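You operate a simulated robot arm through the tools that you are given. There is no shell and no other tool.

You are at the controls of a simulated robot arm. One attempt, no reset.

JOB
Lay the short template along the short dashed line and draw the line with the orange marker.
Fine: draw while the template lies there; put the marker and the template back. Set down upright: orange marker, short template. A coat counts when it lies all over at full strength: go over it till it gets no stronger.
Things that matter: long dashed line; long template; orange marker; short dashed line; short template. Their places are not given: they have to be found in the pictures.

The check looks at the end state, three seconds after you hand in, the way a careful person would. Anything else that was tipped, shoved, dropped, spilled or broken makes it a failure.

ROBOT AND FRAMES
A 7-joint arm with a two-finger parallel gripper, fixed in place. Base frame: the origin is at the foot of the arm, x ahead of it, y to its left, z up. Units: m, rad, N and s.
Its first joint turns from -2.897 to 2.897 rad. Payload 3.43 kg.
The TCP is the grasp point between the finger pads, 0.03 m short of the fingertips. In the tool frame z runs along the fingers and y along their closing line. Largest opening 0.094 m; finger width 0.028, thickness 0.01; the body of the gripper, 0.05 by 0.096 m, starts 0.055 m behind the TCP.
Orientation is told as [roll, pitch, yaw] about the base's x, y, z axes, in that order, counted from this pose: with the fingers straight down and closing along the base's y, the tool's x points along the base's -x, its y along +y and its z along -z.

CONTROLS
- The arm moves only by the tool play_rows. Its argument "series" is a list of rows, each a list of 7 numbers: the shift along the tool's x, y, z in m, then the turn, a rotation vector about the tool's x, y, z in rad, then the closure, from 0 (fully open) to 1 (shut). In form: [[dx, dy, dz, rx, ry, rz, claw], ...]. A call has 1 to 20 rows; each row shifts and turns the commanded pose from where the row before left it, along the tool's axes as they then stand. A row lasts 0.2 s, in which the tool goes at most 0.05 m and 0.15 rad; a call with a longer step from one row to the next is refused whole, and so is a gripper value outside its range. A pose out of reach is approached as far as the arm can. The call stops where the force on the tool passes 40 N (or 10 N more than at its start, if that is more) or the arm is blocked; 0.2 s more then pass. Each finger travels about 0.045 m/s and halts on what it meets, pressing with about 30 N; the grip force reading is that of the motor and also rises with nothing between the fingers. The clock runs only during rows and for 0.2 s after the last one: add rows that do not move to give the fingers time. The reply holds the time, the measured pose of the TCP, the force on the tool along the base axes, the opening and the grip force, in the units named above and with some noise, with the torque about the TCP (base axes, N m) and any sound that the robot's microphone picked up, and new pictures: "show" is both (left out), scene, wrist or none.
- Cameras (640 x 400 px; columns grow to the right, rows downward): "scene" is fixed at [0.0635, 0.6542, 1.7994]; the picture's right is [-0.78, -0.63, 0.00], its down [-0.33, 0.40, -0.86] and it looks along [0.54, -0.66, -0.52] (base axes); focal length 318 px, centre (320, 200). "wrist" rides on the gripper at [0.076, 0.014, -0.103] in the tool frame; the picture's right is [-0.18, 0.98, 0.00], its down [-0.75, -0.14, -0.64] and it looks along [-0.63, -0.12, 0.77] (tool axes); focal length 243 px, centre (320, 200).
- point_at(camera, pixels): for up to 12 pixels [column, row] of the newest picture of that camera ("zoom" is the newest enlarged one), the place [x, y, z] in the base frame of the surface seen there, good to about 0.002 m, but the place of the scene camera against the robot may be out by one fixed shift of up to 0.025 m in any direction. It takes no simulated time.
- inspect(camera, box): a new picture of the part [left, top, right, bottom] of that camera's present view, enlarged. It takes no simulated time.
- hand_in(): hands the job in; it is judged then, once.

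Leave the gripper open and the arm clear of the work at the hand-in unless told otherwise.

The tools are called as name(argument=value, ...) on one line, values as JSON. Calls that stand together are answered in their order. play_rows: Moves the arm, as the interface text tells. Its arguments: {"type":"object","properties":{"series":{"type":"array","items":{"type":"array","items":{"type":"number"}}},"show":{"type":"string","enum":["both","scene","wrist","none"]}},"required":["series"]} The other tools are called the same way: point_at (camera, pixels) gives the place of the surface under pixels of a picture; inspect (camera, box) takes an enlarged picture of a part of a camera's view; hand_in () hands the job in.

At the start:

```text
t: 0.0
eef_pos: [0.5968, -0.2809, 1.3809]
orientation: [0.0, 0.0, -0.001]
force: [0.1, 0.1, -0.7]
moment: [0.01, -0.02, 0.03]
width: 0.094
gripper_force: 0.0
```

scene: 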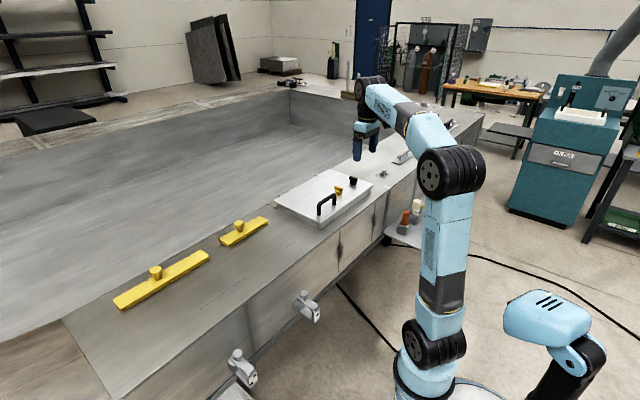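
wrist: 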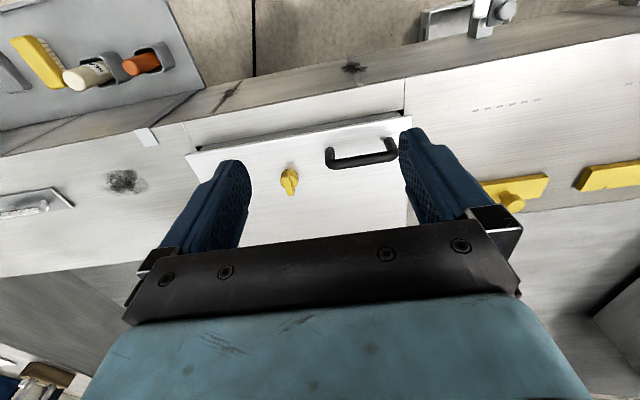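

I see two yellow templates on the bench (scene about 160,275 and 243,230). A dashed line shows in the wrist view near (505,103), and the orange and white markers sit in holders near (140,62). I'll enlarge these areas first.

inspect(camera="wrist", box=[400, 60, 640, 220])

inspect(camera="wrist", box=[0, 0, 240, 150])

inspect(camera="scene", box=[60, 180, 320, 360])

inspect(camera="scene", box=[340, 140, 460, 260])

```text
2.50 times, centred on (520, 140) of wrist
```

zoom: 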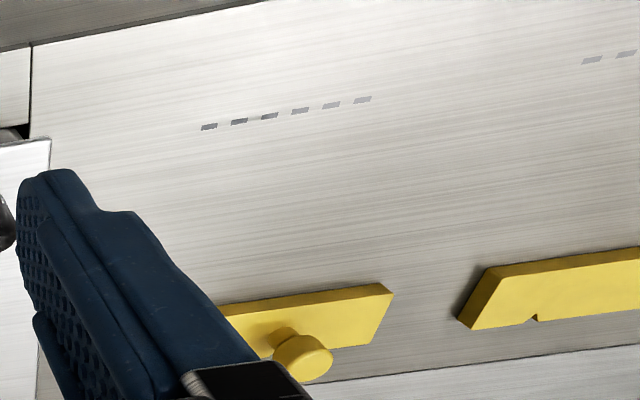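

```text
2.67 times, centred on (120, 75) of wrist
```

zoom: 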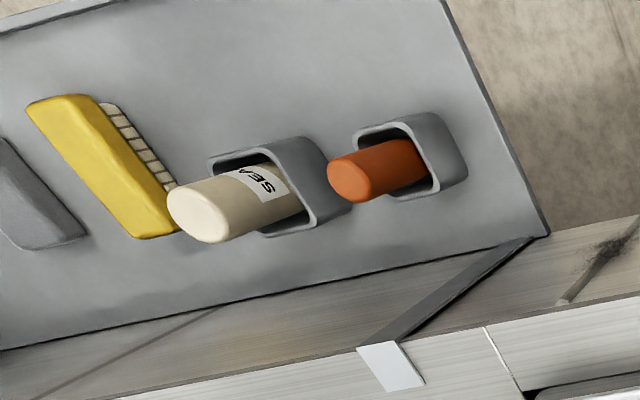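

```text
2.22 times, centred on (190, 270) of scene
```

zoom: 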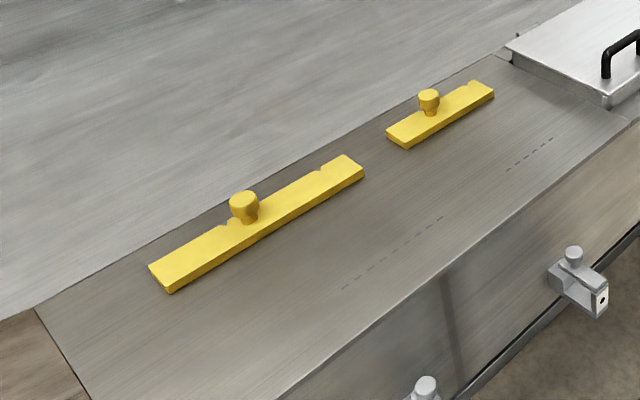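

```text
3.33 times, centred on (400, 200) of scene
```

zoom: 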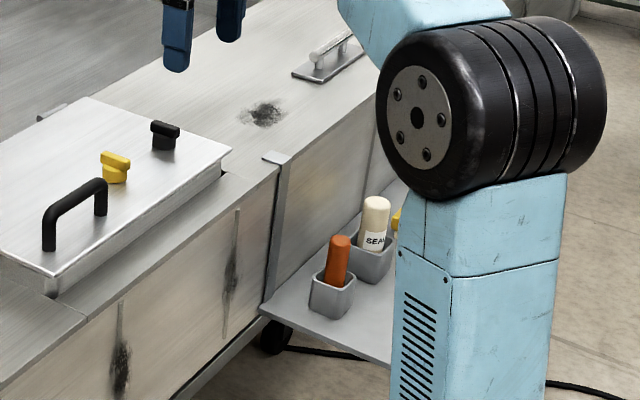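

Now I'll measure the templates, dashed line and marker with the wrist camera, which isn't subject to the shift, and with the scene camera for comparison.

point_at(camera="wrist", pixels=[[476, 107], [480, 107], [536, 97], [540, 97], [546, 174], [538, 190], [516, 195], [620, 82], [135, 66], [150, 62], [163, 52], [174, 64]])

point_at(camera="scene", pixels=[[266, 249], [284, 236], [217, 237], [225, 245], [268, 221], [258, 215], [238, 224], [406, 214], [402, 225], [410, 228], [200, 297], [240, 267]])

inspect(camera="scene", box=[205, 190, 305, 260])

```text
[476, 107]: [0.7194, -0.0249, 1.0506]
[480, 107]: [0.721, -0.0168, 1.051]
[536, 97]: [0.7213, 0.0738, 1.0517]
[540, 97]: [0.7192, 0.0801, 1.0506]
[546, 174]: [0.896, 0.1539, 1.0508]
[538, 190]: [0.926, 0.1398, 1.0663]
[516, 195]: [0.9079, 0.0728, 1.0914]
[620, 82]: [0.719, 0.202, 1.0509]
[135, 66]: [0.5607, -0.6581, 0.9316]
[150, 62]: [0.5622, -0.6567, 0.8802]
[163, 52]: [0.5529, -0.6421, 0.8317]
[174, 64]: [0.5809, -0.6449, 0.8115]
```

```text
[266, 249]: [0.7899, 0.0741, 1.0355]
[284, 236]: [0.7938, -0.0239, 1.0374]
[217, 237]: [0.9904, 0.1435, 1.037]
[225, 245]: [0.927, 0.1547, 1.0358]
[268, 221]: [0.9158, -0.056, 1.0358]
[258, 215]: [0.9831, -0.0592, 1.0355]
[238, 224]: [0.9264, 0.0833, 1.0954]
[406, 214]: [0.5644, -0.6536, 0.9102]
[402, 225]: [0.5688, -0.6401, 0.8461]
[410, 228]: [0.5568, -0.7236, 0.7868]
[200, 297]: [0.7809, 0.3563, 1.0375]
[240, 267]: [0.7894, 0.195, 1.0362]
```

```text
5.71 times, centred on (255, 225) of scene
```

zoom: 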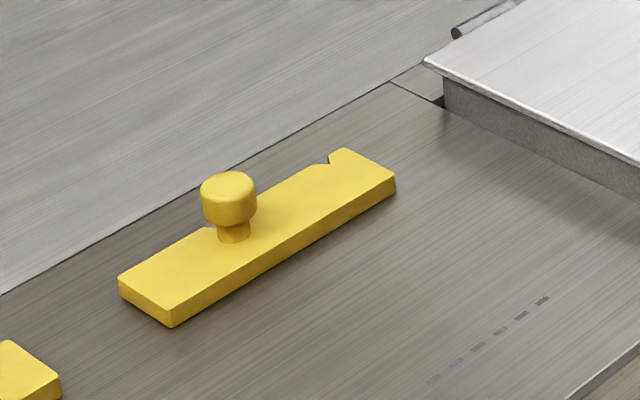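

The zoom pixels are more precise, so I'll use the newest zoom (scene, 5.71x) for the line dashes, template corners and notches.

point_at(camera="zoom", pixels=[[432, 379], [455, 362], [477, 347], [500, 331], [521, 315], [543, 300], [171, 310], [122, 278], [393, 178], [343, 150], [228, 180], [328, 160]])

inspect(camera="wrist", box=[460, 80, 560, 130])

```text
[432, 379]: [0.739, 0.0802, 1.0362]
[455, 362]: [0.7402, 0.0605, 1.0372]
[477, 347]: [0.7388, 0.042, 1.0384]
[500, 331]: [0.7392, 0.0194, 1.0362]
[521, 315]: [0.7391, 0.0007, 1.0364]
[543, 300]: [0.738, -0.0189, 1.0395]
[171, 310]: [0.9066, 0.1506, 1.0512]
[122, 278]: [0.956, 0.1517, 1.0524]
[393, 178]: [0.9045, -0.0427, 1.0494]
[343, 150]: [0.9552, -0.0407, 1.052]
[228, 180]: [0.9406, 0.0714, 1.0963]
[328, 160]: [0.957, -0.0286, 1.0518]
```

```text
6.40 times, centred on (510, 105) of wrist
```

zoom: 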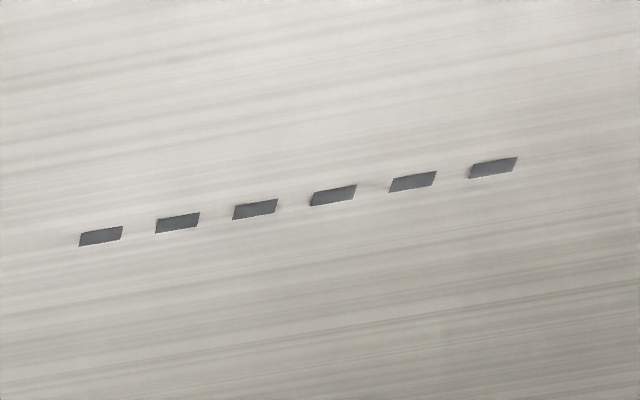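

point_at(camera="zoom", pixels=[[80, 240], [101, 236], [121, 231], [178, 223], [256, 209], [333, 195], [412, 181], [470, 173], [493, 167], [516, 162], [101, 229], [101, 243]])

inspect(camera="wrist", box=[100, 30, 200, 95])

```text
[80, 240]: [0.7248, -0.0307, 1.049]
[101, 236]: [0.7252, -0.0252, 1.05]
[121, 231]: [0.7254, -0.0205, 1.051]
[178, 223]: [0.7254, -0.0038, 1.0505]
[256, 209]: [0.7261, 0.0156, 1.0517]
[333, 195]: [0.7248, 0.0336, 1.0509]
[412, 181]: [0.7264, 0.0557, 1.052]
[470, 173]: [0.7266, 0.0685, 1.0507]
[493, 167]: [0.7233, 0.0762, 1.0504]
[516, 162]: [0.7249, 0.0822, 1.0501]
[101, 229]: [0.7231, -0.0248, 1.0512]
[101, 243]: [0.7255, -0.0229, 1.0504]
```

```text
6.15 times, centred on (150, 62) of wrist
```

zoom: 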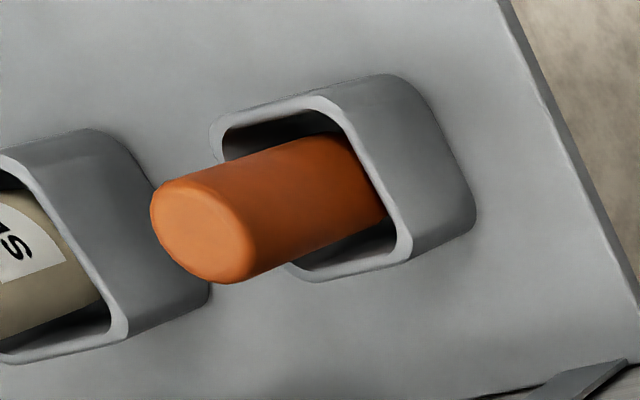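

The line sits at about x 0.725, y −0.03 to 0.082, z 1.05. The short template has notches on its far edge. I'll move to above the line and template for a closer wrist view.

play_rows(series=[[-0.017, 0.0345, 0.0145, 0, 0, 0, 0], [-0.017, 0.0345, 0.0145, 0, 0, 0, 0], [-0.017, 0.0345, 0.0145, 0, 0, 0, 0], [-0.017, 0.0345, 0.0145, 0, 0, 0, 0], [-0.017, 0.0345, 0.0145, 0, 0, 0, 0], [-0.017, 0.0345, 0.0145, 0, 0, 0, 0], [-0.017, 0.0345, 0.0145, 0, 0, 0, 0], [-0.017, 0.0345, 0.0145, 0, 0, 0, 0], [-0.017, 0.0345, 0.0145, 0, 0, 0, 0], [0, 0, 0, 0, 0, 0, 0]])

```text
t: 2.2
eef_pos: [0.7501, 0.0281, 1.2501]
orientation: [-0.001, 0.0, 0.001]
force: [0.0, -0.8, 0.5]
moment: [0.03, 0.01, 0.02]
width: 0.0937
gripper_force: 0.0
```

scene: 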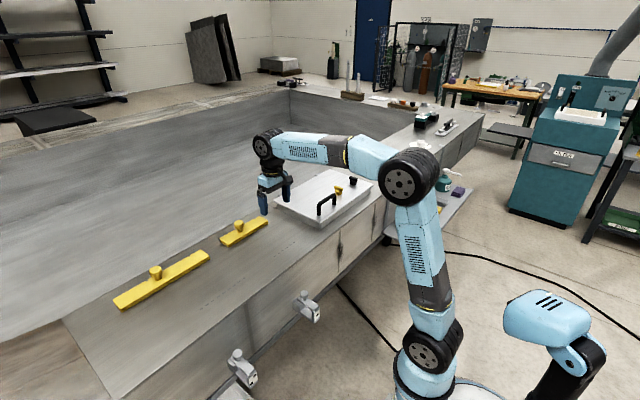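
wrist: 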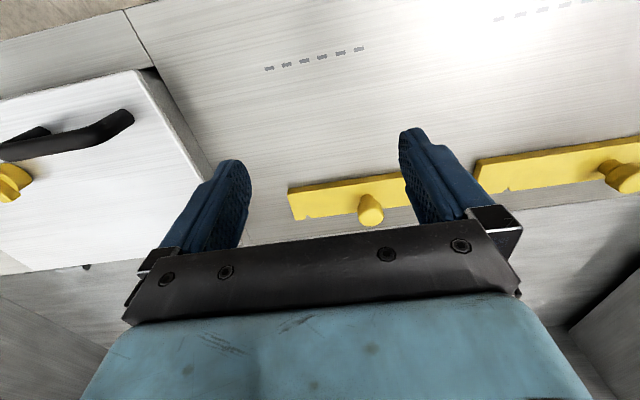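

I have a closer view now. I'll enlarge the template (290–420, 170–225) and the line (260–365, 45–70).

inspect(camera="wrist", box=[270, 160, 430, 240])

inspect(camera="wrist", box=[260, 30, 370, 85])

```text
4.00 times, centred on (350, 200) of wrist
```

zoom: 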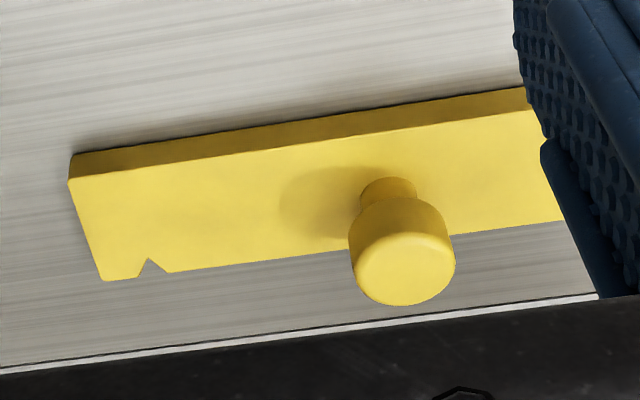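

```text
5.82 times, centred on (315, 58) of wrist
```

zoom: 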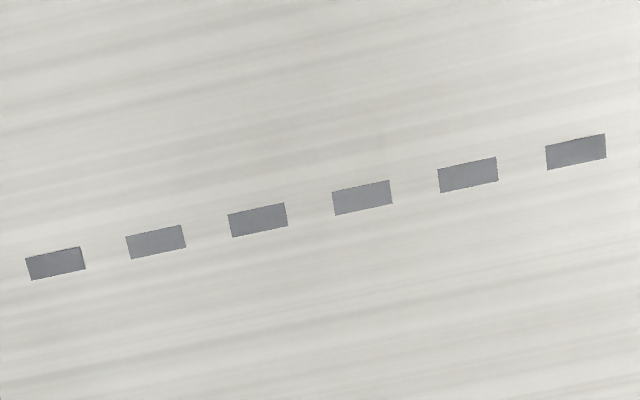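

Measuring the line ends and centres in this zoom first.

point_at(camera="zoom", pixels=[[28, 268], [55, 263], [83, 258], [157, 242], [258, 219], [363, 197], [468, 174], [548, 157], [576, 151], [604, 146], [53, 252], [58, 275]])

inspect(camera="wrist", box=[270, 160, 430, 240])

```text
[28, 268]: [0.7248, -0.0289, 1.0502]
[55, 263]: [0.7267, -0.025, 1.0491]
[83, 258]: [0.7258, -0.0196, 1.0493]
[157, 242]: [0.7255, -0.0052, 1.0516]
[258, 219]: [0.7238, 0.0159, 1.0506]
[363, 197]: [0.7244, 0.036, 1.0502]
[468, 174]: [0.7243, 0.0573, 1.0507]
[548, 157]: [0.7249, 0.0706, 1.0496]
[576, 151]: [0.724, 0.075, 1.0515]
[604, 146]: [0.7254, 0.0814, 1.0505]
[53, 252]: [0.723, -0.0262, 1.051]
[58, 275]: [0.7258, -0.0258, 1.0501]
```

```text
4.00 times, centred on (350, 200) of wrist
```

zoom: 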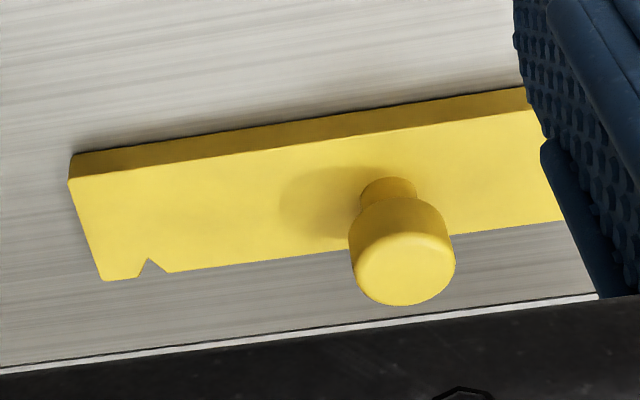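

point_at(camera="zoom", pixels=[[70, 179], [75, 157], [103, 279], [148, 259], [137, 277], [167, 272], [300, 145], [522, 112], [480, 228], [403, 265], [388, 185], [365, 270]])

play_rows(series=[[0, 0.05, 0, 0, 0, 0, 0], [0, 0.05, 0, 0, 0, 0, 0], [0, 0, 0, 0, 0, 0, 0]])

```text
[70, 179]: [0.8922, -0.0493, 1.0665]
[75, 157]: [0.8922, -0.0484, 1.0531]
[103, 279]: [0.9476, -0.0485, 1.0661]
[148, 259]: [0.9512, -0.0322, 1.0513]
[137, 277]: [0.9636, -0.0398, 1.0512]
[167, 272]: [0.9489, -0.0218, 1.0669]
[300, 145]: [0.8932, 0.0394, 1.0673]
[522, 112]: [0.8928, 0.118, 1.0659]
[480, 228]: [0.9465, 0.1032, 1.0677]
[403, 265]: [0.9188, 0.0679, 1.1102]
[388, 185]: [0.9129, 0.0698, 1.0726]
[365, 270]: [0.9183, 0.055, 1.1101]
```

```text
t: 3.0
eef_pos: [0.7517, 0.1267, 1.2506]
orientation: [-0.002, -0.001, -0.002]
force: [-0.3, -0.3, 0.3]
moment: [0.03, -0.02, -0.01]
width: 0.0943
gripper_force: 0.1
```

scene: 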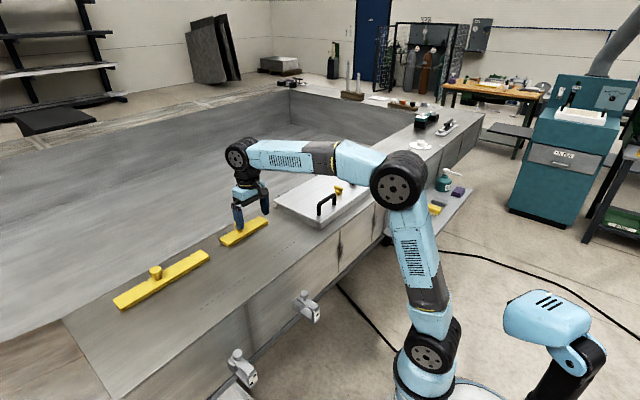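
wrist: 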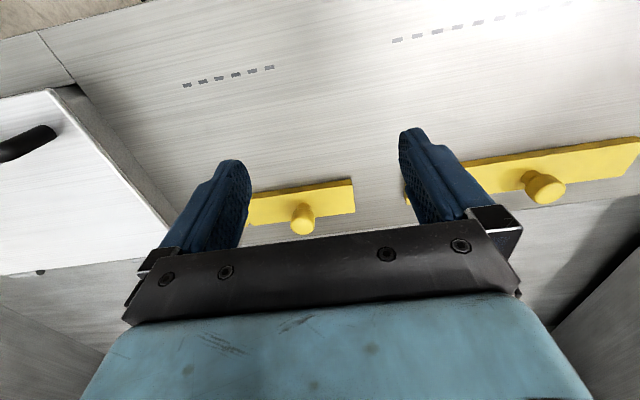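

inspect(camera="wrist", box=[240, 165, 370, 245])

inspect(camera="scene", box=[205, 200, 285, 250])

```text
4.92 times, centred on (305, 205) of wrist
```

zoom: 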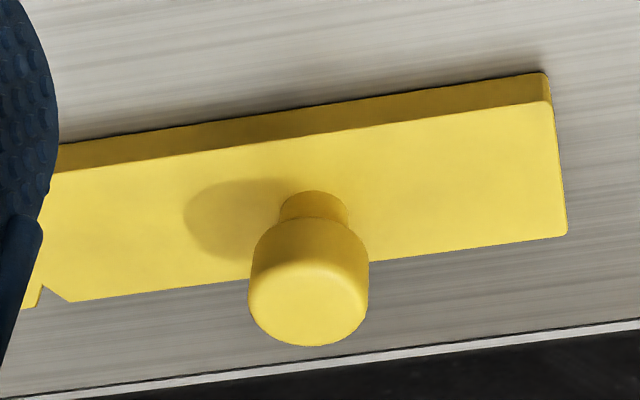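

```text
8.00 times, centred on (245, 225) of scene
```

zoom: 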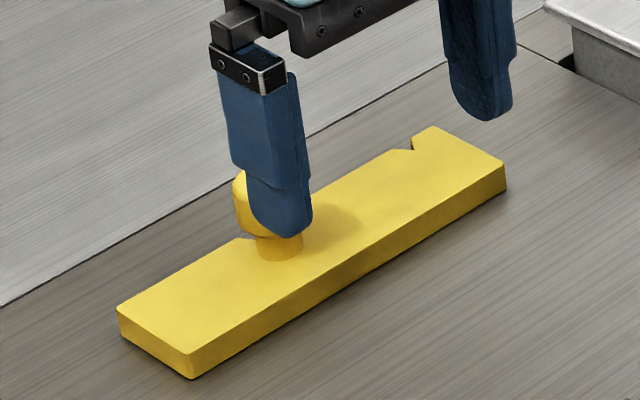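

I want to see whether a second notch hides behind the knob, so I'll measure edge points in the scene zoom.

point_at(camera="zoom", pixels=[[118, 310], [192, 353], [237, 241], [250, 240], [387, 152], [411, 148], [413, 137], [432, 128], [505, 165], [280, 250], [200, 262], [340, 180]])

play_rows(series=[[-0.01, -0.04, -0.03, 0, 0, 0, 0], [-0.01, -0.04, -0.03, 0, 0, 0, 0], [-0.0, -0.04, -0.03, 0, 0, 0, 0], [0, -0.04, 0, 0, 0, 0, 0], [0, 0, 0, 0, 0, 0, 0]])

```text
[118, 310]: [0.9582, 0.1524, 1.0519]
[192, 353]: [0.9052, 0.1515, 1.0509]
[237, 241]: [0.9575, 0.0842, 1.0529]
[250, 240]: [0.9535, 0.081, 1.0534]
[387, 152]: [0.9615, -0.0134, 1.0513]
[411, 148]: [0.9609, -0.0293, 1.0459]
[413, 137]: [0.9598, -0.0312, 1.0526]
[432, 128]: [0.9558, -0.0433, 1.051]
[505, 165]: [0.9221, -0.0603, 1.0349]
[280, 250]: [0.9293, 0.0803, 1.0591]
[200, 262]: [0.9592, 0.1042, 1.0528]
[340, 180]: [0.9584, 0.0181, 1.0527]
```

```text
refused: row 1 steps farther than a row can; nothing moved
```

The second notch starts at about y 0.08, so the two notches may mark the line's ends. I'll move further left to see behind the knob.

play_rows(series=[[0, 0.045, 0, 0, 0, 0, 0], [0, 0.045, 0, 0, 0, 0, 0], [0, 0.045, 0, 0, 0, 0, 0], [0, 0.045, 0, 0, 0, 0, 0], [0, 0, 0, 0, 0, 0, 0]], show="wrist")

```text
t: 4.2
eef_pos: [0.7524, 0.3086, 1.2512]
orientation: [0.0, 0.001, -0.001]
force: [0.1, -0.8, 0.0]
moment: [0.02, 0.01, 0.02]
width: 0.0937
gripper_force: 0.0
```

wrist: 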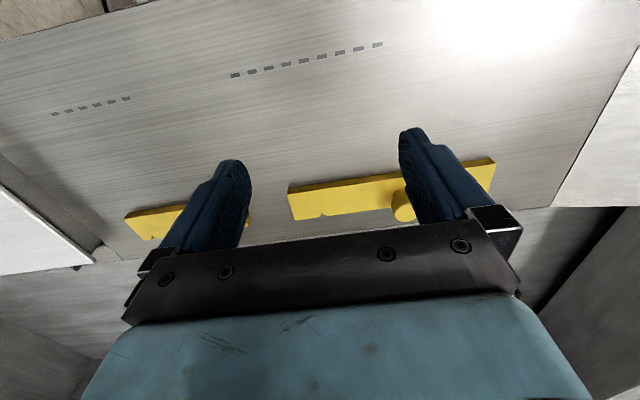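

The left finger hides the knob, so I'll shift a little more.

play_rows(series=[[0, 0.045, 0, 0, 0, 0, 0], [0, 0.045, 0, 0, 0, 0, 0], [0, 0.03, 0, 0, 0, 0, 0], [0, 0, 0, 0, 0, 0, 0]], show="wrist")

inspect(camera="wrist", box=[40, 180, 200, 280])

```text
t: 5.2
eef_pos: [0.7503, 0.4285, 1.2498]
orientation: [0.001, 0.001, 0.0]
force: [0.4, 0.2, -0.2]
moment: [-0.01, 0.0, 0.03]
width: 0.0939
gripper_force: 0.0
```

wrist: 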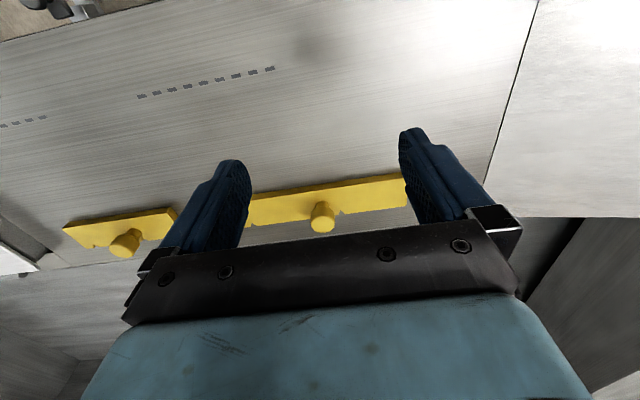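

```text
4.00 times, centred on (120, 230) of wrist
```

zoom: 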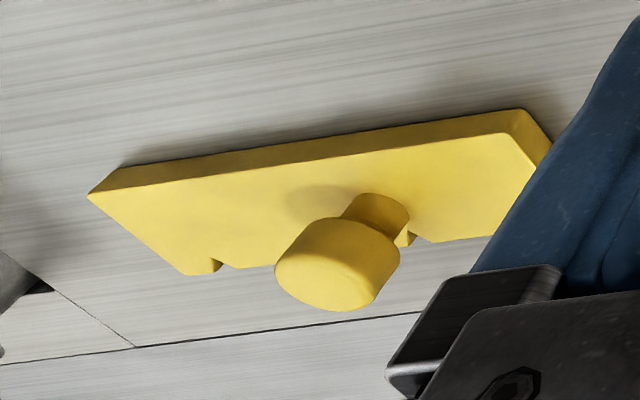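

The second notch is visible at zoom (412,237). I'll measure both notches and the corners, and look at the long template's notches too.

point_at(camera="zoom", pixels=[[208, 274], [215, 260], [238, 268], [415, 235], [430, 240], [404, 245], [186, 274], [90, 195], [506, 136], [494, 236], [332, 285], [380, 205]])

inspect(camera="wrist", box=[240, 160, 420, 250])

```text
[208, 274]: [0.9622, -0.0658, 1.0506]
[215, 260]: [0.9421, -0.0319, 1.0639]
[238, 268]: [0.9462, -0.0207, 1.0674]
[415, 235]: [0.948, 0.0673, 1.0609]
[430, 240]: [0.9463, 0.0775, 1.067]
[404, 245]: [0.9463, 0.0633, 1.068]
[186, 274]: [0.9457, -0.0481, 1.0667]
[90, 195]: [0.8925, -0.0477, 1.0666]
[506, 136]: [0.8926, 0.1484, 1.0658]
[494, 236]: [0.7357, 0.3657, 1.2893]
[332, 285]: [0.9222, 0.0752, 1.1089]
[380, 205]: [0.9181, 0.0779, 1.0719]
```

```text
3.56 times, centred on (330, 205) of wrist
```

zoom: 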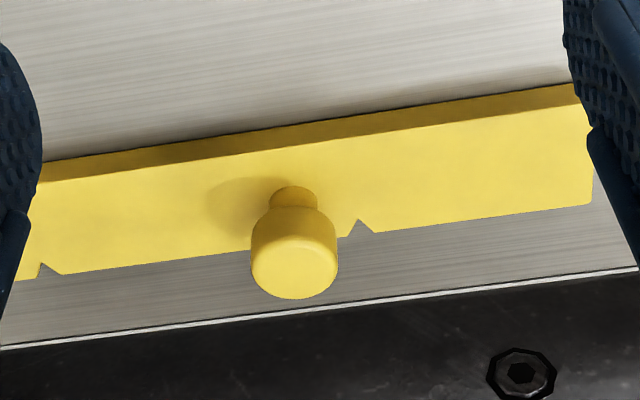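

point_at(camera="zoom", pixels=[[42, 266], [62, 274], [38, 276], [358, 222], [374, 232], [348, 237], [590, 202], [294, 270], [294, 190], [43, 180], [576, 103]])

inspect(camera="wrist", box=[0, 60, 280, 135])

```text
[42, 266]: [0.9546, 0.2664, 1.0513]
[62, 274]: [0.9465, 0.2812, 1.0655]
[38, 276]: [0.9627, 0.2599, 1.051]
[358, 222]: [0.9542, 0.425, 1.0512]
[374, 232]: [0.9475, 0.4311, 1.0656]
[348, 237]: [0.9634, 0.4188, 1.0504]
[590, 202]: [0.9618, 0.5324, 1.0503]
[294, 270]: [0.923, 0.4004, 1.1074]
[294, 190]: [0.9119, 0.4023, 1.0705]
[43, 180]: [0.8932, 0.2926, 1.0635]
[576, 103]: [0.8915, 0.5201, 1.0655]
```

```text
2.29 times, centred on (140, 98) of wrist
```

zoom: 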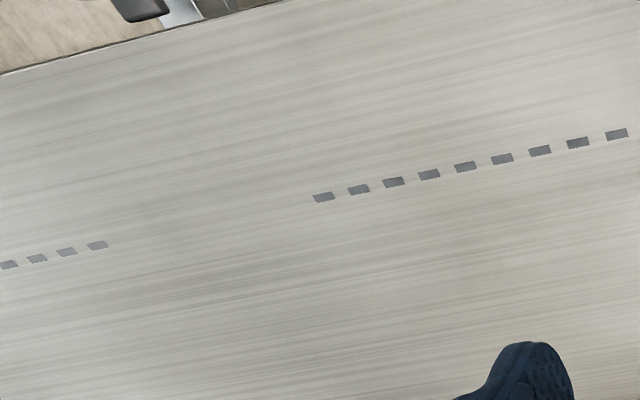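

The notch spacing (0.10 short, 0.15 long) doesn't match the line lengths (0.11, 0.17), so I'll use the clean straight edge facing the line. Before placing the template I want to see the marker's tip shape. I'll go back right towards the marker shelf, staying high.

play_rows(series=[[0.01, -0.045, -0.005, 0, 0, 0, 0], [0.01, -0.045, -0.005, 0, 0, 0, 0], [0.01, -0.045, -0.005, 0, 0, 0, 0], [0.01, -0.045, -0.005, 0, 0, 0, 0], [0.01, -0.045, -0.005, 0, 0, 0, 0], [0.01, -0.045, -0.005, 0, 0, 0, 0], [0.01, -0.045, -0.005, 0, 0, 0, 0], [0.01, -0.045, -0.005, 0, 0, 0, 0], [0.01, -0.045, 0, 0, 0, 0, 0], [0.01, -0.045, 0, 0, 0, 0, 0], [0.01, -0.045, 0, 0, 0, 0, 0], [0.01, -0.045, 0, 0, 0, 0, 0], [0.01, -0.045, 0, 0, 0, 0, 0], [0.01, -0.045, 0, 0, 0, 0, 0], [0.01, -0.045, 0, 0, 0, 0, 0], [0.01, -0.045, 0, 0, 0, 0, 0], [0.01, -0.045, 0, 0, 0, 0, 0], [0.01, -0.045, 0, 0, 0, 0, 0], [0.01, -0.045, 0, 0, 0, 0, 0], [0.01, -0.045, 0, 0, 0, 0, 0]], show="none")

play_rows(series=[[0.01, -0.045, 0, 0, 0, 0, 0], [0.01, -0.045, 0, 0, 0, 0, 0], [0, -0.045, 0.02, 0, 0, 0, 0], [0, -0.02, 0.045, 0, 0, 0, 0], [0, 0, 0, 0, 0, 0, 0]])

```text
t: 9.4
eef_pos: [0.5503, -0.4706, 1.2918]
orientation: [-0.002, 0.001, 0.0]
force: [0.2, 0.1, 0.7]
moment: [-0.05, 0.0, 0.01]
width: 0.094
gripper_force: 0.1
```

```text
t: 10.6
eef_pos: [0.5314, -0.627, 1.2248]
orientation: [0.001, 0.0, 0.0]
force: [0.6, -0.3, 0.0]
moment: [-0.02, 0.07, -0.02]
width: 0.0942
gripper_force: 0.1
```

scene: 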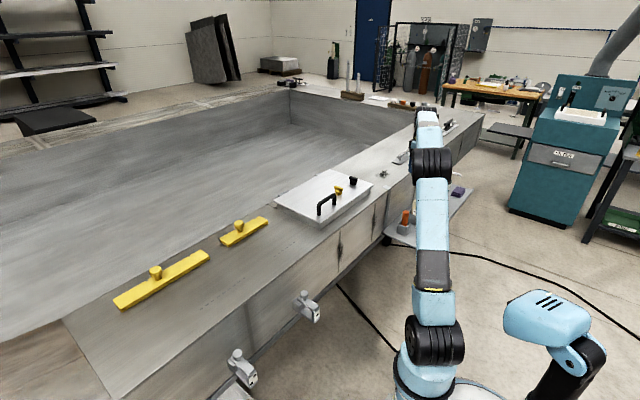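
wrist: 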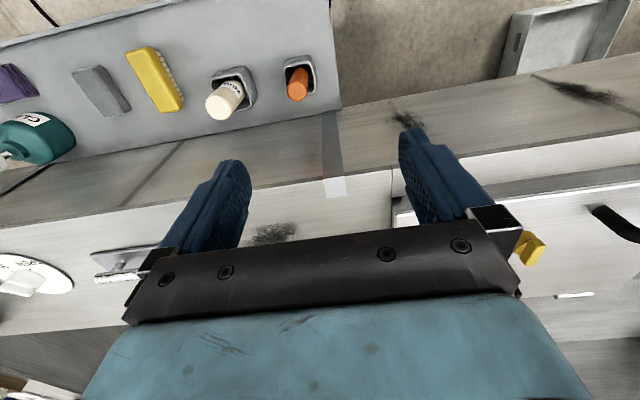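

The orange marker shows at wrist (297,82) in its cup. I'll enlarge it.

inspect(camera="wrist", box=[260, 40, 340, 120])

inspect(camera="scene", box=[370, 170, 480, 260])

point_at(camera="wrist", pixels=[[325, 178], [345, 178], [335, 192], [200, 135], [330, 108], [340, 112], [300, 200]])

```text
5.00 times, centred on (300, 80) of wrist
```

zoom: 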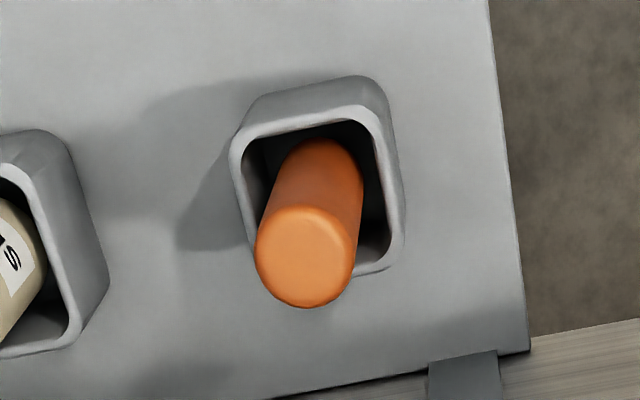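

```text
4.44 times, centred on (425, 215) of scene
```

zoom: 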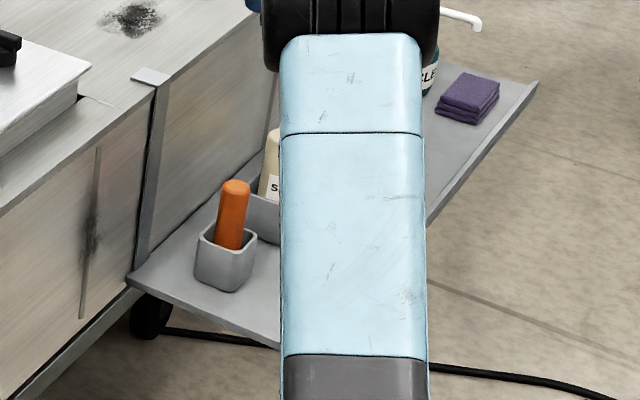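

```text
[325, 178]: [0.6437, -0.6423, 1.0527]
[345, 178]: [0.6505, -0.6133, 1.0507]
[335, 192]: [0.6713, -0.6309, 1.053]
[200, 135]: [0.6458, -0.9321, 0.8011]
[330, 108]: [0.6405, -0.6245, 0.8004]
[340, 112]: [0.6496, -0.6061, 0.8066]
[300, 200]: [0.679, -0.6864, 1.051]
```

inspect(camera="wrist", box=[260, 40, 340, 120])

point_at(camera="zoom", pixels=[[306, 255], [260, 250], [352, 250], [306, 212], [306, 300], [236, 150], [380, 120], [398, 245], [365, 272], [330, 150], [440, 150], [520, 340]])

```text
5.00 times, centred on (300, 80) of wrist
```

zoom: 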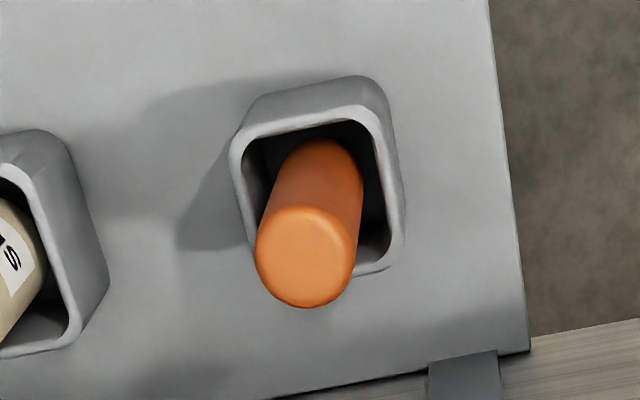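

```text
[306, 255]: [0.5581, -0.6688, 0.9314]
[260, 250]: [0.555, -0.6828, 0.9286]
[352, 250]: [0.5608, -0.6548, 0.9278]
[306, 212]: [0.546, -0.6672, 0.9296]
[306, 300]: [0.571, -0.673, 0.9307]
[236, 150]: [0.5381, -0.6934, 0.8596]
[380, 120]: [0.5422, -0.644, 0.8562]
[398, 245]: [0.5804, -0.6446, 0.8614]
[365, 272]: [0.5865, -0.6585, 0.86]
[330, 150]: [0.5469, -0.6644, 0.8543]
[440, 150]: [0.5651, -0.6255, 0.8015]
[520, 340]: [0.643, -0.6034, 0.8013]
```

The marker top is at (0.558, −0.669, 0.931), about 28 mm across, with the cup rim at z 0.86, the shelf at 0.80 and the table face at x 0.645. I'll descend partway with the fingers half closed to refine this.

play_rows(series=[[0.0075, -0.009, 0.045, 0, 0, 0, 0.4], [0.0075, -0.009, 0.045, 0, 0, 0, 0.4], [0.0075, -0.009, 0.045, 0, 0, 0, 0.4], [0.0075, -0.008, 0.035, 0, 0, 0, 0.4], [0, 0, 0, 0, 0, 0, 0.4]])

inspect(camera="wrist", box=[200, 0, 400, 125])

```text
t: 11.8
eef_pos: [0.5028, -0.6611, 1.057]
orientation: [0.0, -0.002, 0.001]
force: [-0.4, 0.4, 0.2]
moment: [-0.01, 0.0, -0.04]
width: 0.0563
gripper_force: 0.0
```

scene: 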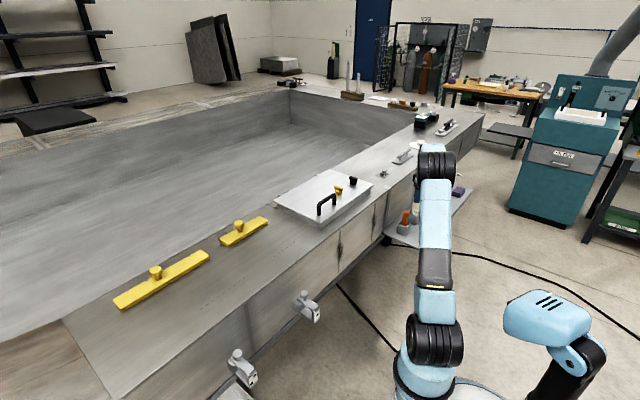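
wrist: 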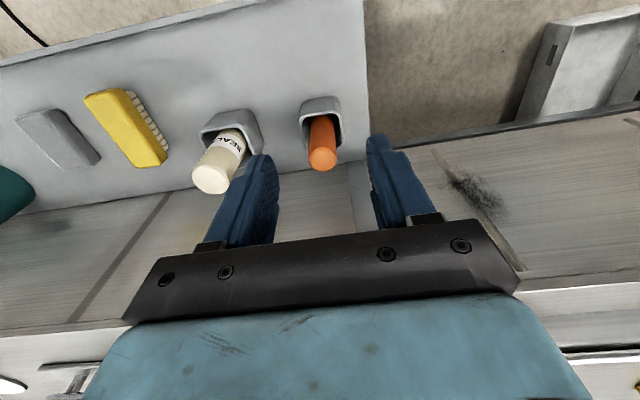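

```text
3.20 times, centred on (300, 62) of wrist
```

zoom: 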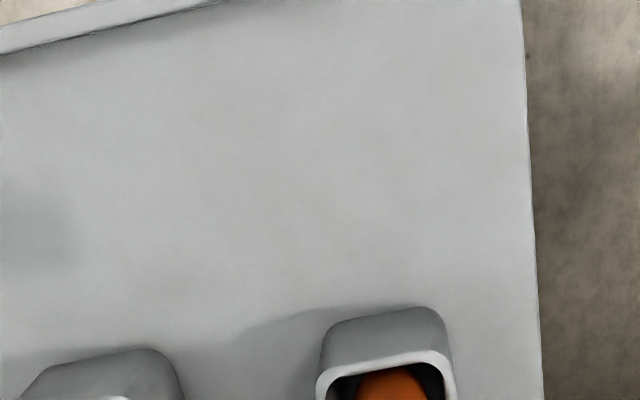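

inspect(camera="wrist", box=[280, 90, 360, 180])

point_at(camera="wrist", pixels=[[322, 159], [310, 158], [334, 157], [322, 149], [322, 168], [318, 125], [322, 135], [210, 178], [228, 185], [235, 140], [336, 112], [304, 112]])

```text
4.44 times, centred on (320, 135) of wrist
```

zoom: 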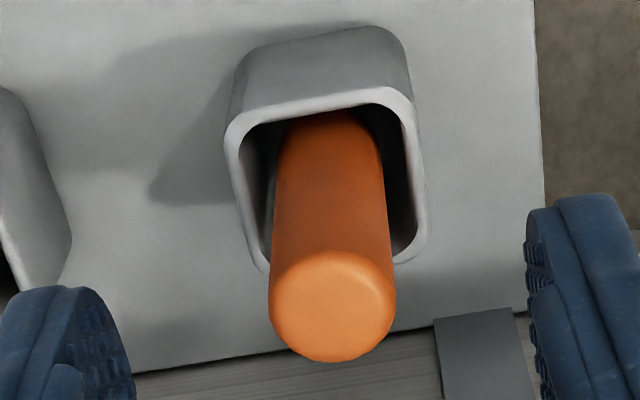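

```text
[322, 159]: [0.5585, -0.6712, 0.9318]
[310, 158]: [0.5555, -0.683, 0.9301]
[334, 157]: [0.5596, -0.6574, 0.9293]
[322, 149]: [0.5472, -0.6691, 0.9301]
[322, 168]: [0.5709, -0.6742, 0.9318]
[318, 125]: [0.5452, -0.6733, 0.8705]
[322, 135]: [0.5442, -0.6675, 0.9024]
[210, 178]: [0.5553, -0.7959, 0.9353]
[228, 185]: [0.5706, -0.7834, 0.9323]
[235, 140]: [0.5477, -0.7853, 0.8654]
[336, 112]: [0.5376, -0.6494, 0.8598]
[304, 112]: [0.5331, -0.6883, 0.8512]
```

Axis confirmed at (0.559, −0.670). I'll move over it, descend to TCP z 0.912 and grip.

play_rows(series=[[-0.028, -0.0045, 0, 0, 0, 0, 0.4], [-0.028, -0.0045, 0, 0, 0, 0, 0.4], [0, 0, 0.03, 0, 0, 0, 0.4], [0, 0, 0.03, 0, 0, 0, 0.4], [0, 0, 0.03, 0, 0, 0, 0.4], [0, 0, 0.03, 0, 0, 0, 0.4], [0, 0, 0.015, 0, 0, 0, 0.4], [0, 0, 0.01, 0, 0, 0, 0.4], [0, 0, 0, 0, 0, 0, 0.4]])

```text
t: 13.8
eef_pos: [0.5556, -0.6711, 0.9103]
orientation: [0.001, -0.001, -0.001]
force: [0.5, -0.3, -0.5]
moment: [-0.01, -0.01, -0.04]
width: 0.0562
gripper_force: 0.1
```

scene: 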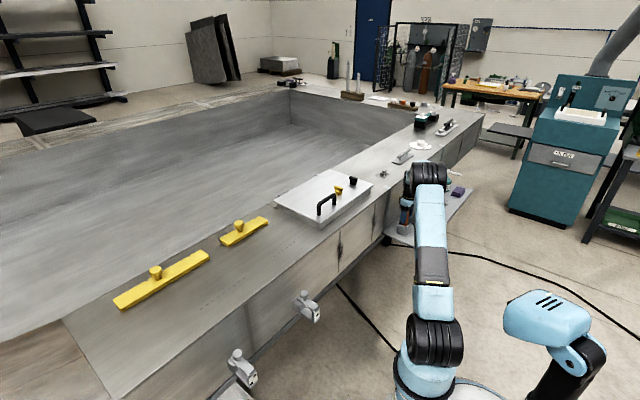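
wrist: 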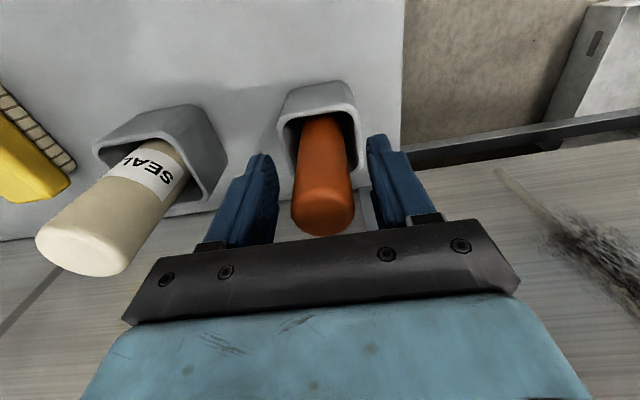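

I'm centred on the marker, so I'll close the fingers.

play_rows(series=[[0, 0, 0, 0, 0, 0, 0.7], [0, 0, 0, 0, 0, 0, 1], [0, 0, 0, 0, 0, 0, 1], [0, 0, 0, 0, 0, 0, 1]], show="wrist")

```text
t: 14.8
eef_pos: [0.5564, -0.67, 0.9113]
orientation: [0.001, 0.0, 0.0]
force: [-0.1, 1.0, 0.6]
moment: [-0.01, 0.0, 0.02]
width: 0.0314
gripper_force: 30.1
```

wrist: 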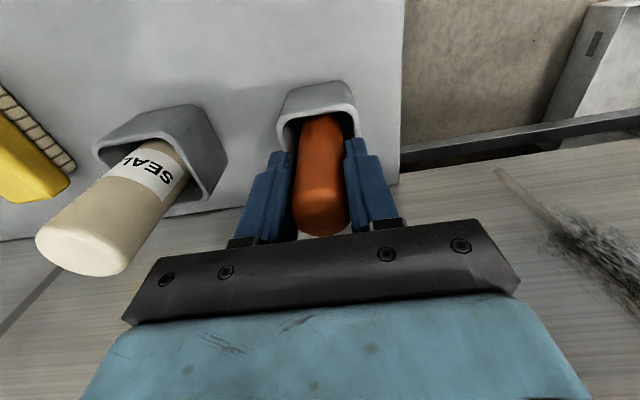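

The grip holds at 31 mm. I'll lift straight up and look at the tip.

play_rows(series=[[0, 0, -0.015, 0, 0, 0, 1], [0, 0, -0.025, 0, 0, 0, 1], [0, 0, -0.03, 0, 0, 0, 1], [0, 0, -0.03, 0, 0, 0, 1], [0, 0, -0.04, 0, 0, 0, 1], [0, 0, -0.04, 0, 0, 0, 1], [0, 0, -0.04, 0, 0, 0, 1], [0, 0, -0.04, 0, 0, 0, 1], [0, 0.03, -0.03, 0, 0, 0, 1], [0, 0.045, 0, 0, 0, 0, 1], [0, 0.045, 0, 0, 0, 0, 1], [0, 0.045, 0, 0, 0, 0, 1], [0, 0.045, 0, 0, 0, 0, 1], [0, 0, 0, 0, 0, 0, 1]])

```text
t: 17.8
eef_pos: [0.5551, -0.4597, 1.2015]
orientation: [-0.002, -0.001, -0.002]
force: [-0.1, 0.5, -0.9]
moment: [0.02, -0.02, 0.01]
width: 0.0311
gripper_force: 30.1
```

scene: 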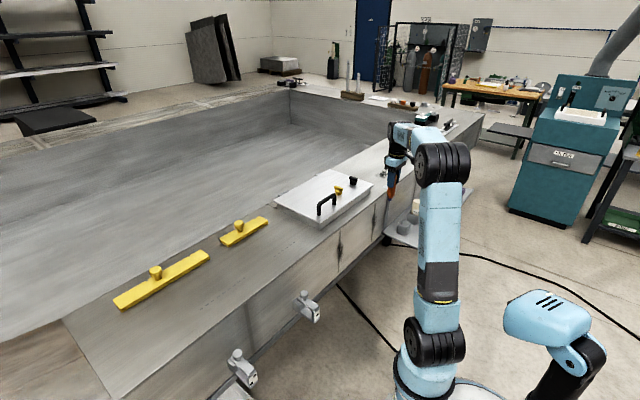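
wrist: 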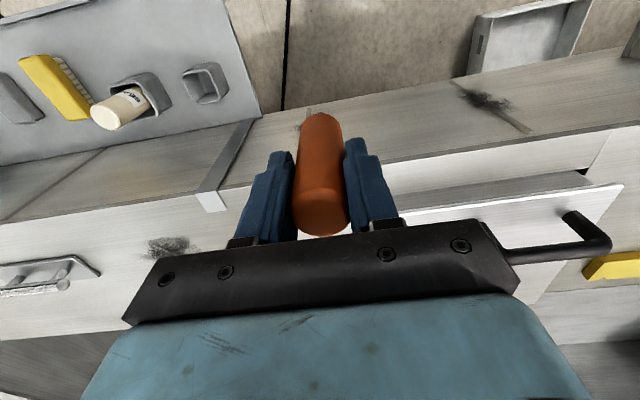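

inspect(camera="scene", box=[365, 150, 425, 210])

inspect(camera="wrist", box=[160, 50, 260, 110])

```text
6.67 times, centred on (395, 180) of scene
```

zoom: 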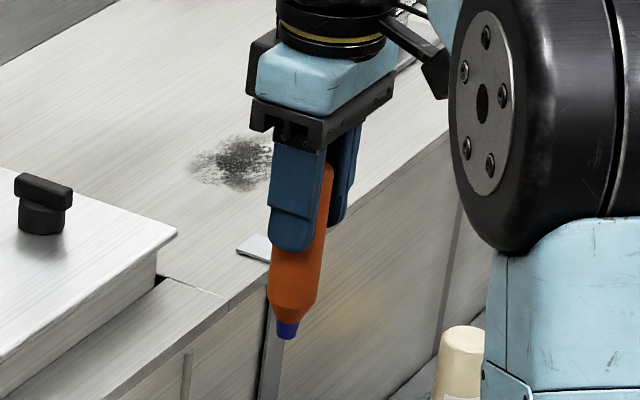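

```text
6.40 times, centred on (210, 80) of wrist
```

zoom: 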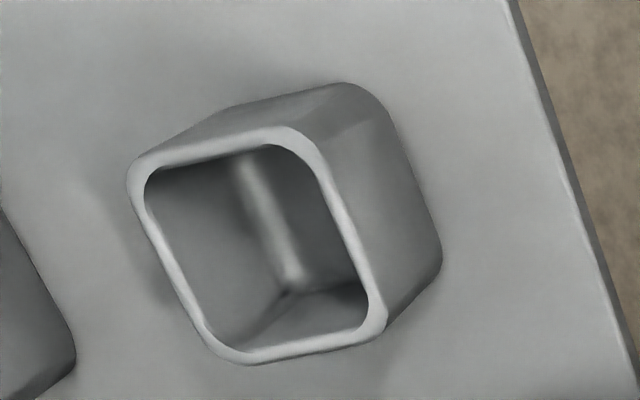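

The tip is a blue nib under a tapered cone. I'll measure their heights and widths.

inspect(camera="scene", box=[380, 175, 404, 205])

inspect(camera="wrist", box=[280, 90, 370, 150])

```text
13.33 times, centred on (392, 190) of scene
```

zoom: 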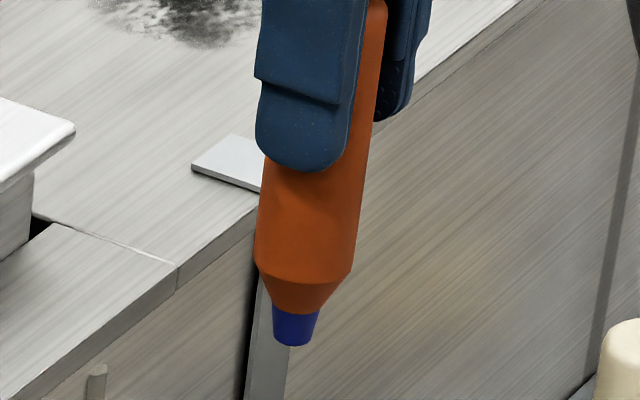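

```text
6.67 times, centred on (325, 120) of wrist
```

zoom: 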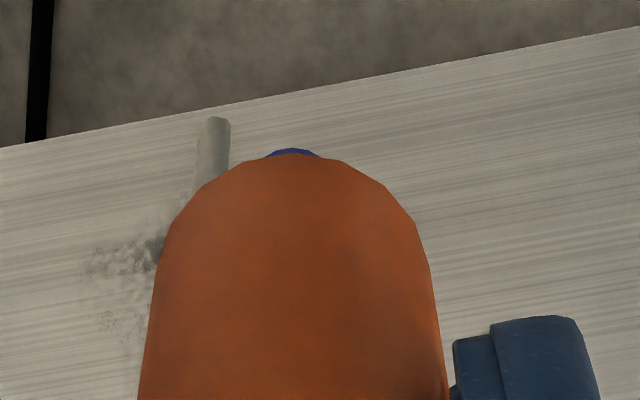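

inspect(camera="scene", box=[380, 175, 404, 205])

point_at(camera="zoom", pixels=[[293, 344], [276, 342], [310, 340], [274, 310], [318, 310], [296, 313], [256, 265], [350, 270], [302, 280], [305, 168], [300, 190]])

```text
13.33 times, centred on (392, 190) of scene
```

zoom: 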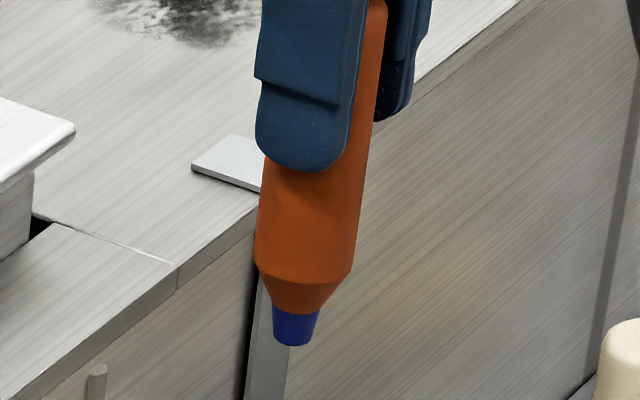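

```text
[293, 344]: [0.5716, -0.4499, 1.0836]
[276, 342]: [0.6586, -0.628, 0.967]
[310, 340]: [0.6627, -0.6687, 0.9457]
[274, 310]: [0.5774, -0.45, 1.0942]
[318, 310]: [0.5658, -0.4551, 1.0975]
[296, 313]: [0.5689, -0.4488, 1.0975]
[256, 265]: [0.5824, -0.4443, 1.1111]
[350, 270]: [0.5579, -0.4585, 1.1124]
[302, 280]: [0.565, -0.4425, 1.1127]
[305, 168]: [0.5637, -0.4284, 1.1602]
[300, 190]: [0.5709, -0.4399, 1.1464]
```

The nib radius is about 5.5 mm, and the taper reaches about 10 mm radius at the template's top height (16 mm). So I'll lay the template's edge about 11–12 mm from the line centre. The marker goes back first, by reversing the exact path.

play_rows(series=[[0, -0.045, 0, 0, 0, 0, 1], [0, -0.045, 0, 0, 0, 0, 1], [0, -0.045, 0, 0, 0, 0, 1], [0, -0.045, 0, 0, 0, 0, 1], [0, -0.03, 0.03, 0, 0, 0, 1], [0, 0, 0.04, 0, 0, 0, 1], [0, 0, 0.04, 0, 0, 0, 1], [0, 0, 0.04, 0, 0, 0, 1], [0, 0, 0.0, 0, 0, 0, 1]])

```text
t: 19.8
eef_pos: [0.5559, -0.6711, 1.0504]
orientation: [-0.001, 0.0, 0.0]
force: [-0.2, 0.5, -0.9]
moment: [-0.01, 0.01, 0.0]
width: 0.0318
gripper_force: 29.8
```

scene: 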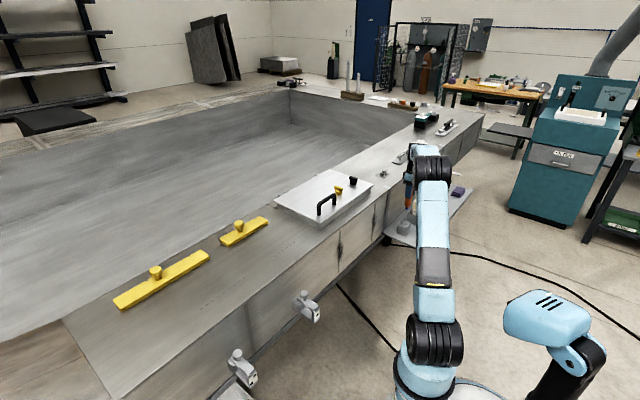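
wrist: 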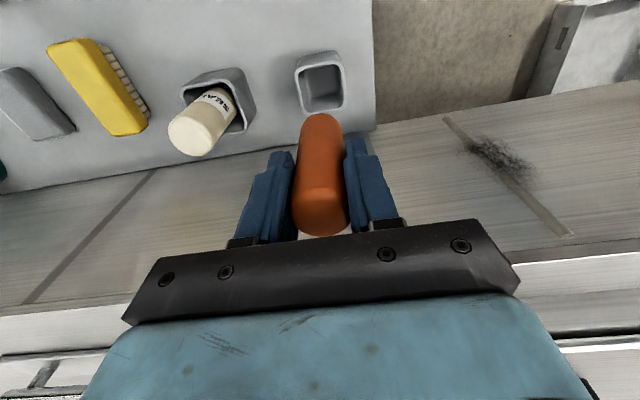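

I'm back above the cup at (320,82). I'll check the cup centre against the marker before lowering.

inspect(camera="wrist", box=[280, 40, 360, 120])

point_at(camera="zoom", pixels=[[220, 135], [385, 110], [245, 290], [415, 270], [310, 120], [330, 285], [230, 210], [405, 190], [315, 200]])

```text
5.00 times, centred on (320, 80) of wrist
```

zoom: 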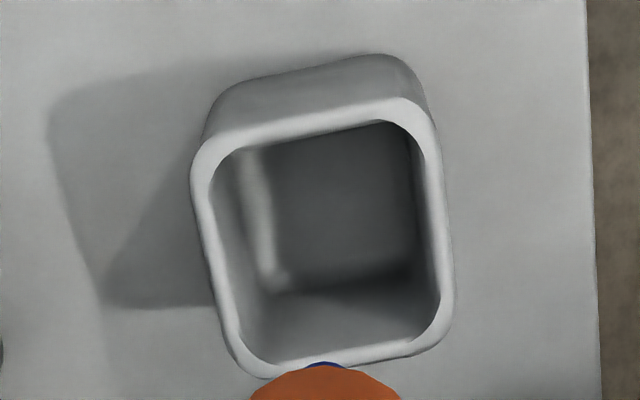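

```text
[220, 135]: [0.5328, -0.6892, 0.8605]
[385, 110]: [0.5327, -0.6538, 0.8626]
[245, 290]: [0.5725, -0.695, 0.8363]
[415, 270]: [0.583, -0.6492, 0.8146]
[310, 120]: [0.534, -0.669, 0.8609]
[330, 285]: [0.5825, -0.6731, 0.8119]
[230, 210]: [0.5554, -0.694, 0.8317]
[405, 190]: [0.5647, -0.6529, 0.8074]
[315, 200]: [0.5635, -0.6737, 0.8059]
```

The cup is centred at about (0.559, −0.671) with its floor at z 0.806. I'll lower to the original height and release.

play_rows(series=[[0, 0, 0.03, 0, 0, 0, 1], [0, 0, 0.03, 0, 0, 0, 1], [0, 0, 0.03, 0, 0, 0, 1], [0, 0, 0.025, 0, 0, 0, 1], [0, 0, 0.015, 0, 0, 0, 1], [0, 0, 0.01, 0, 0, 0, 1], [0, 0, 0, 0, 0, 0, 1]], show="wrist")

```text
t: 21.4
eef_pos: [0.5565, -0.6694, 0.9108]
orientation: [-0.003, 0.0, 0.0]
force: [1.0, -1.0, 4.3]
moment: [-0.04, -0.12, -0.05]
width: 0.0315
gripper_force: 29.7
```

wrist: 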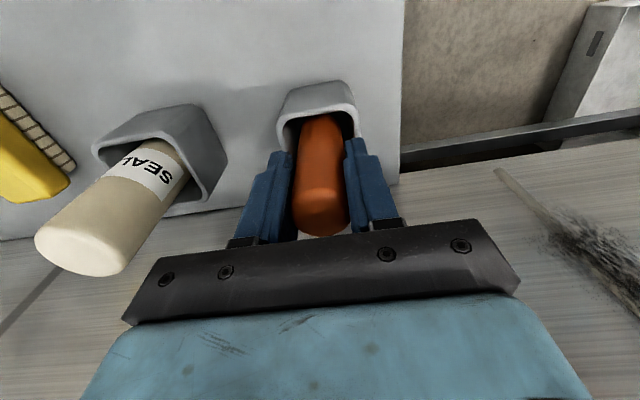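

It's touching the floor (4 N). I'll open gently.

play_rows(series=[[0, 0, 0, 0, 0, 0, 0.65], [0, 0, 0, 0, 0, 0, 0.6], [0, 0, 0, 0, 0, 0, 0.5], [0, 0, 0, 0, 0, 0, 0.4], [0, 0, 0, 0, 0, 0, 0.4]], show="wrist")

```text
t: 22.6
eef_pos: [0.556, -0.6708, 0.9094]
orientation: [0.0, 0.002, 0.0]
force: [0.2, 0.0, 0.1]
moment: [-0.02, -0.02, 0.01]
width: 0.0564
gripper_force: 0.0
```

wrist: 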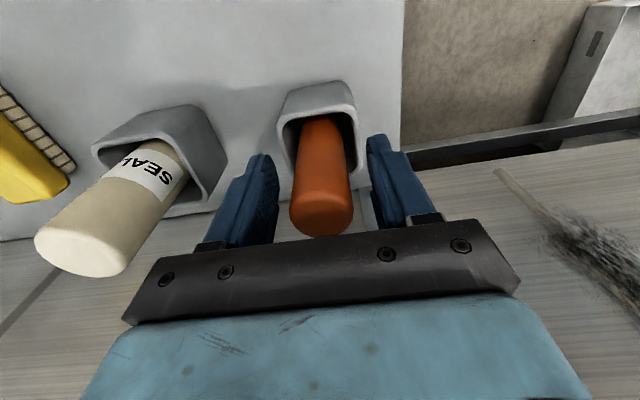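

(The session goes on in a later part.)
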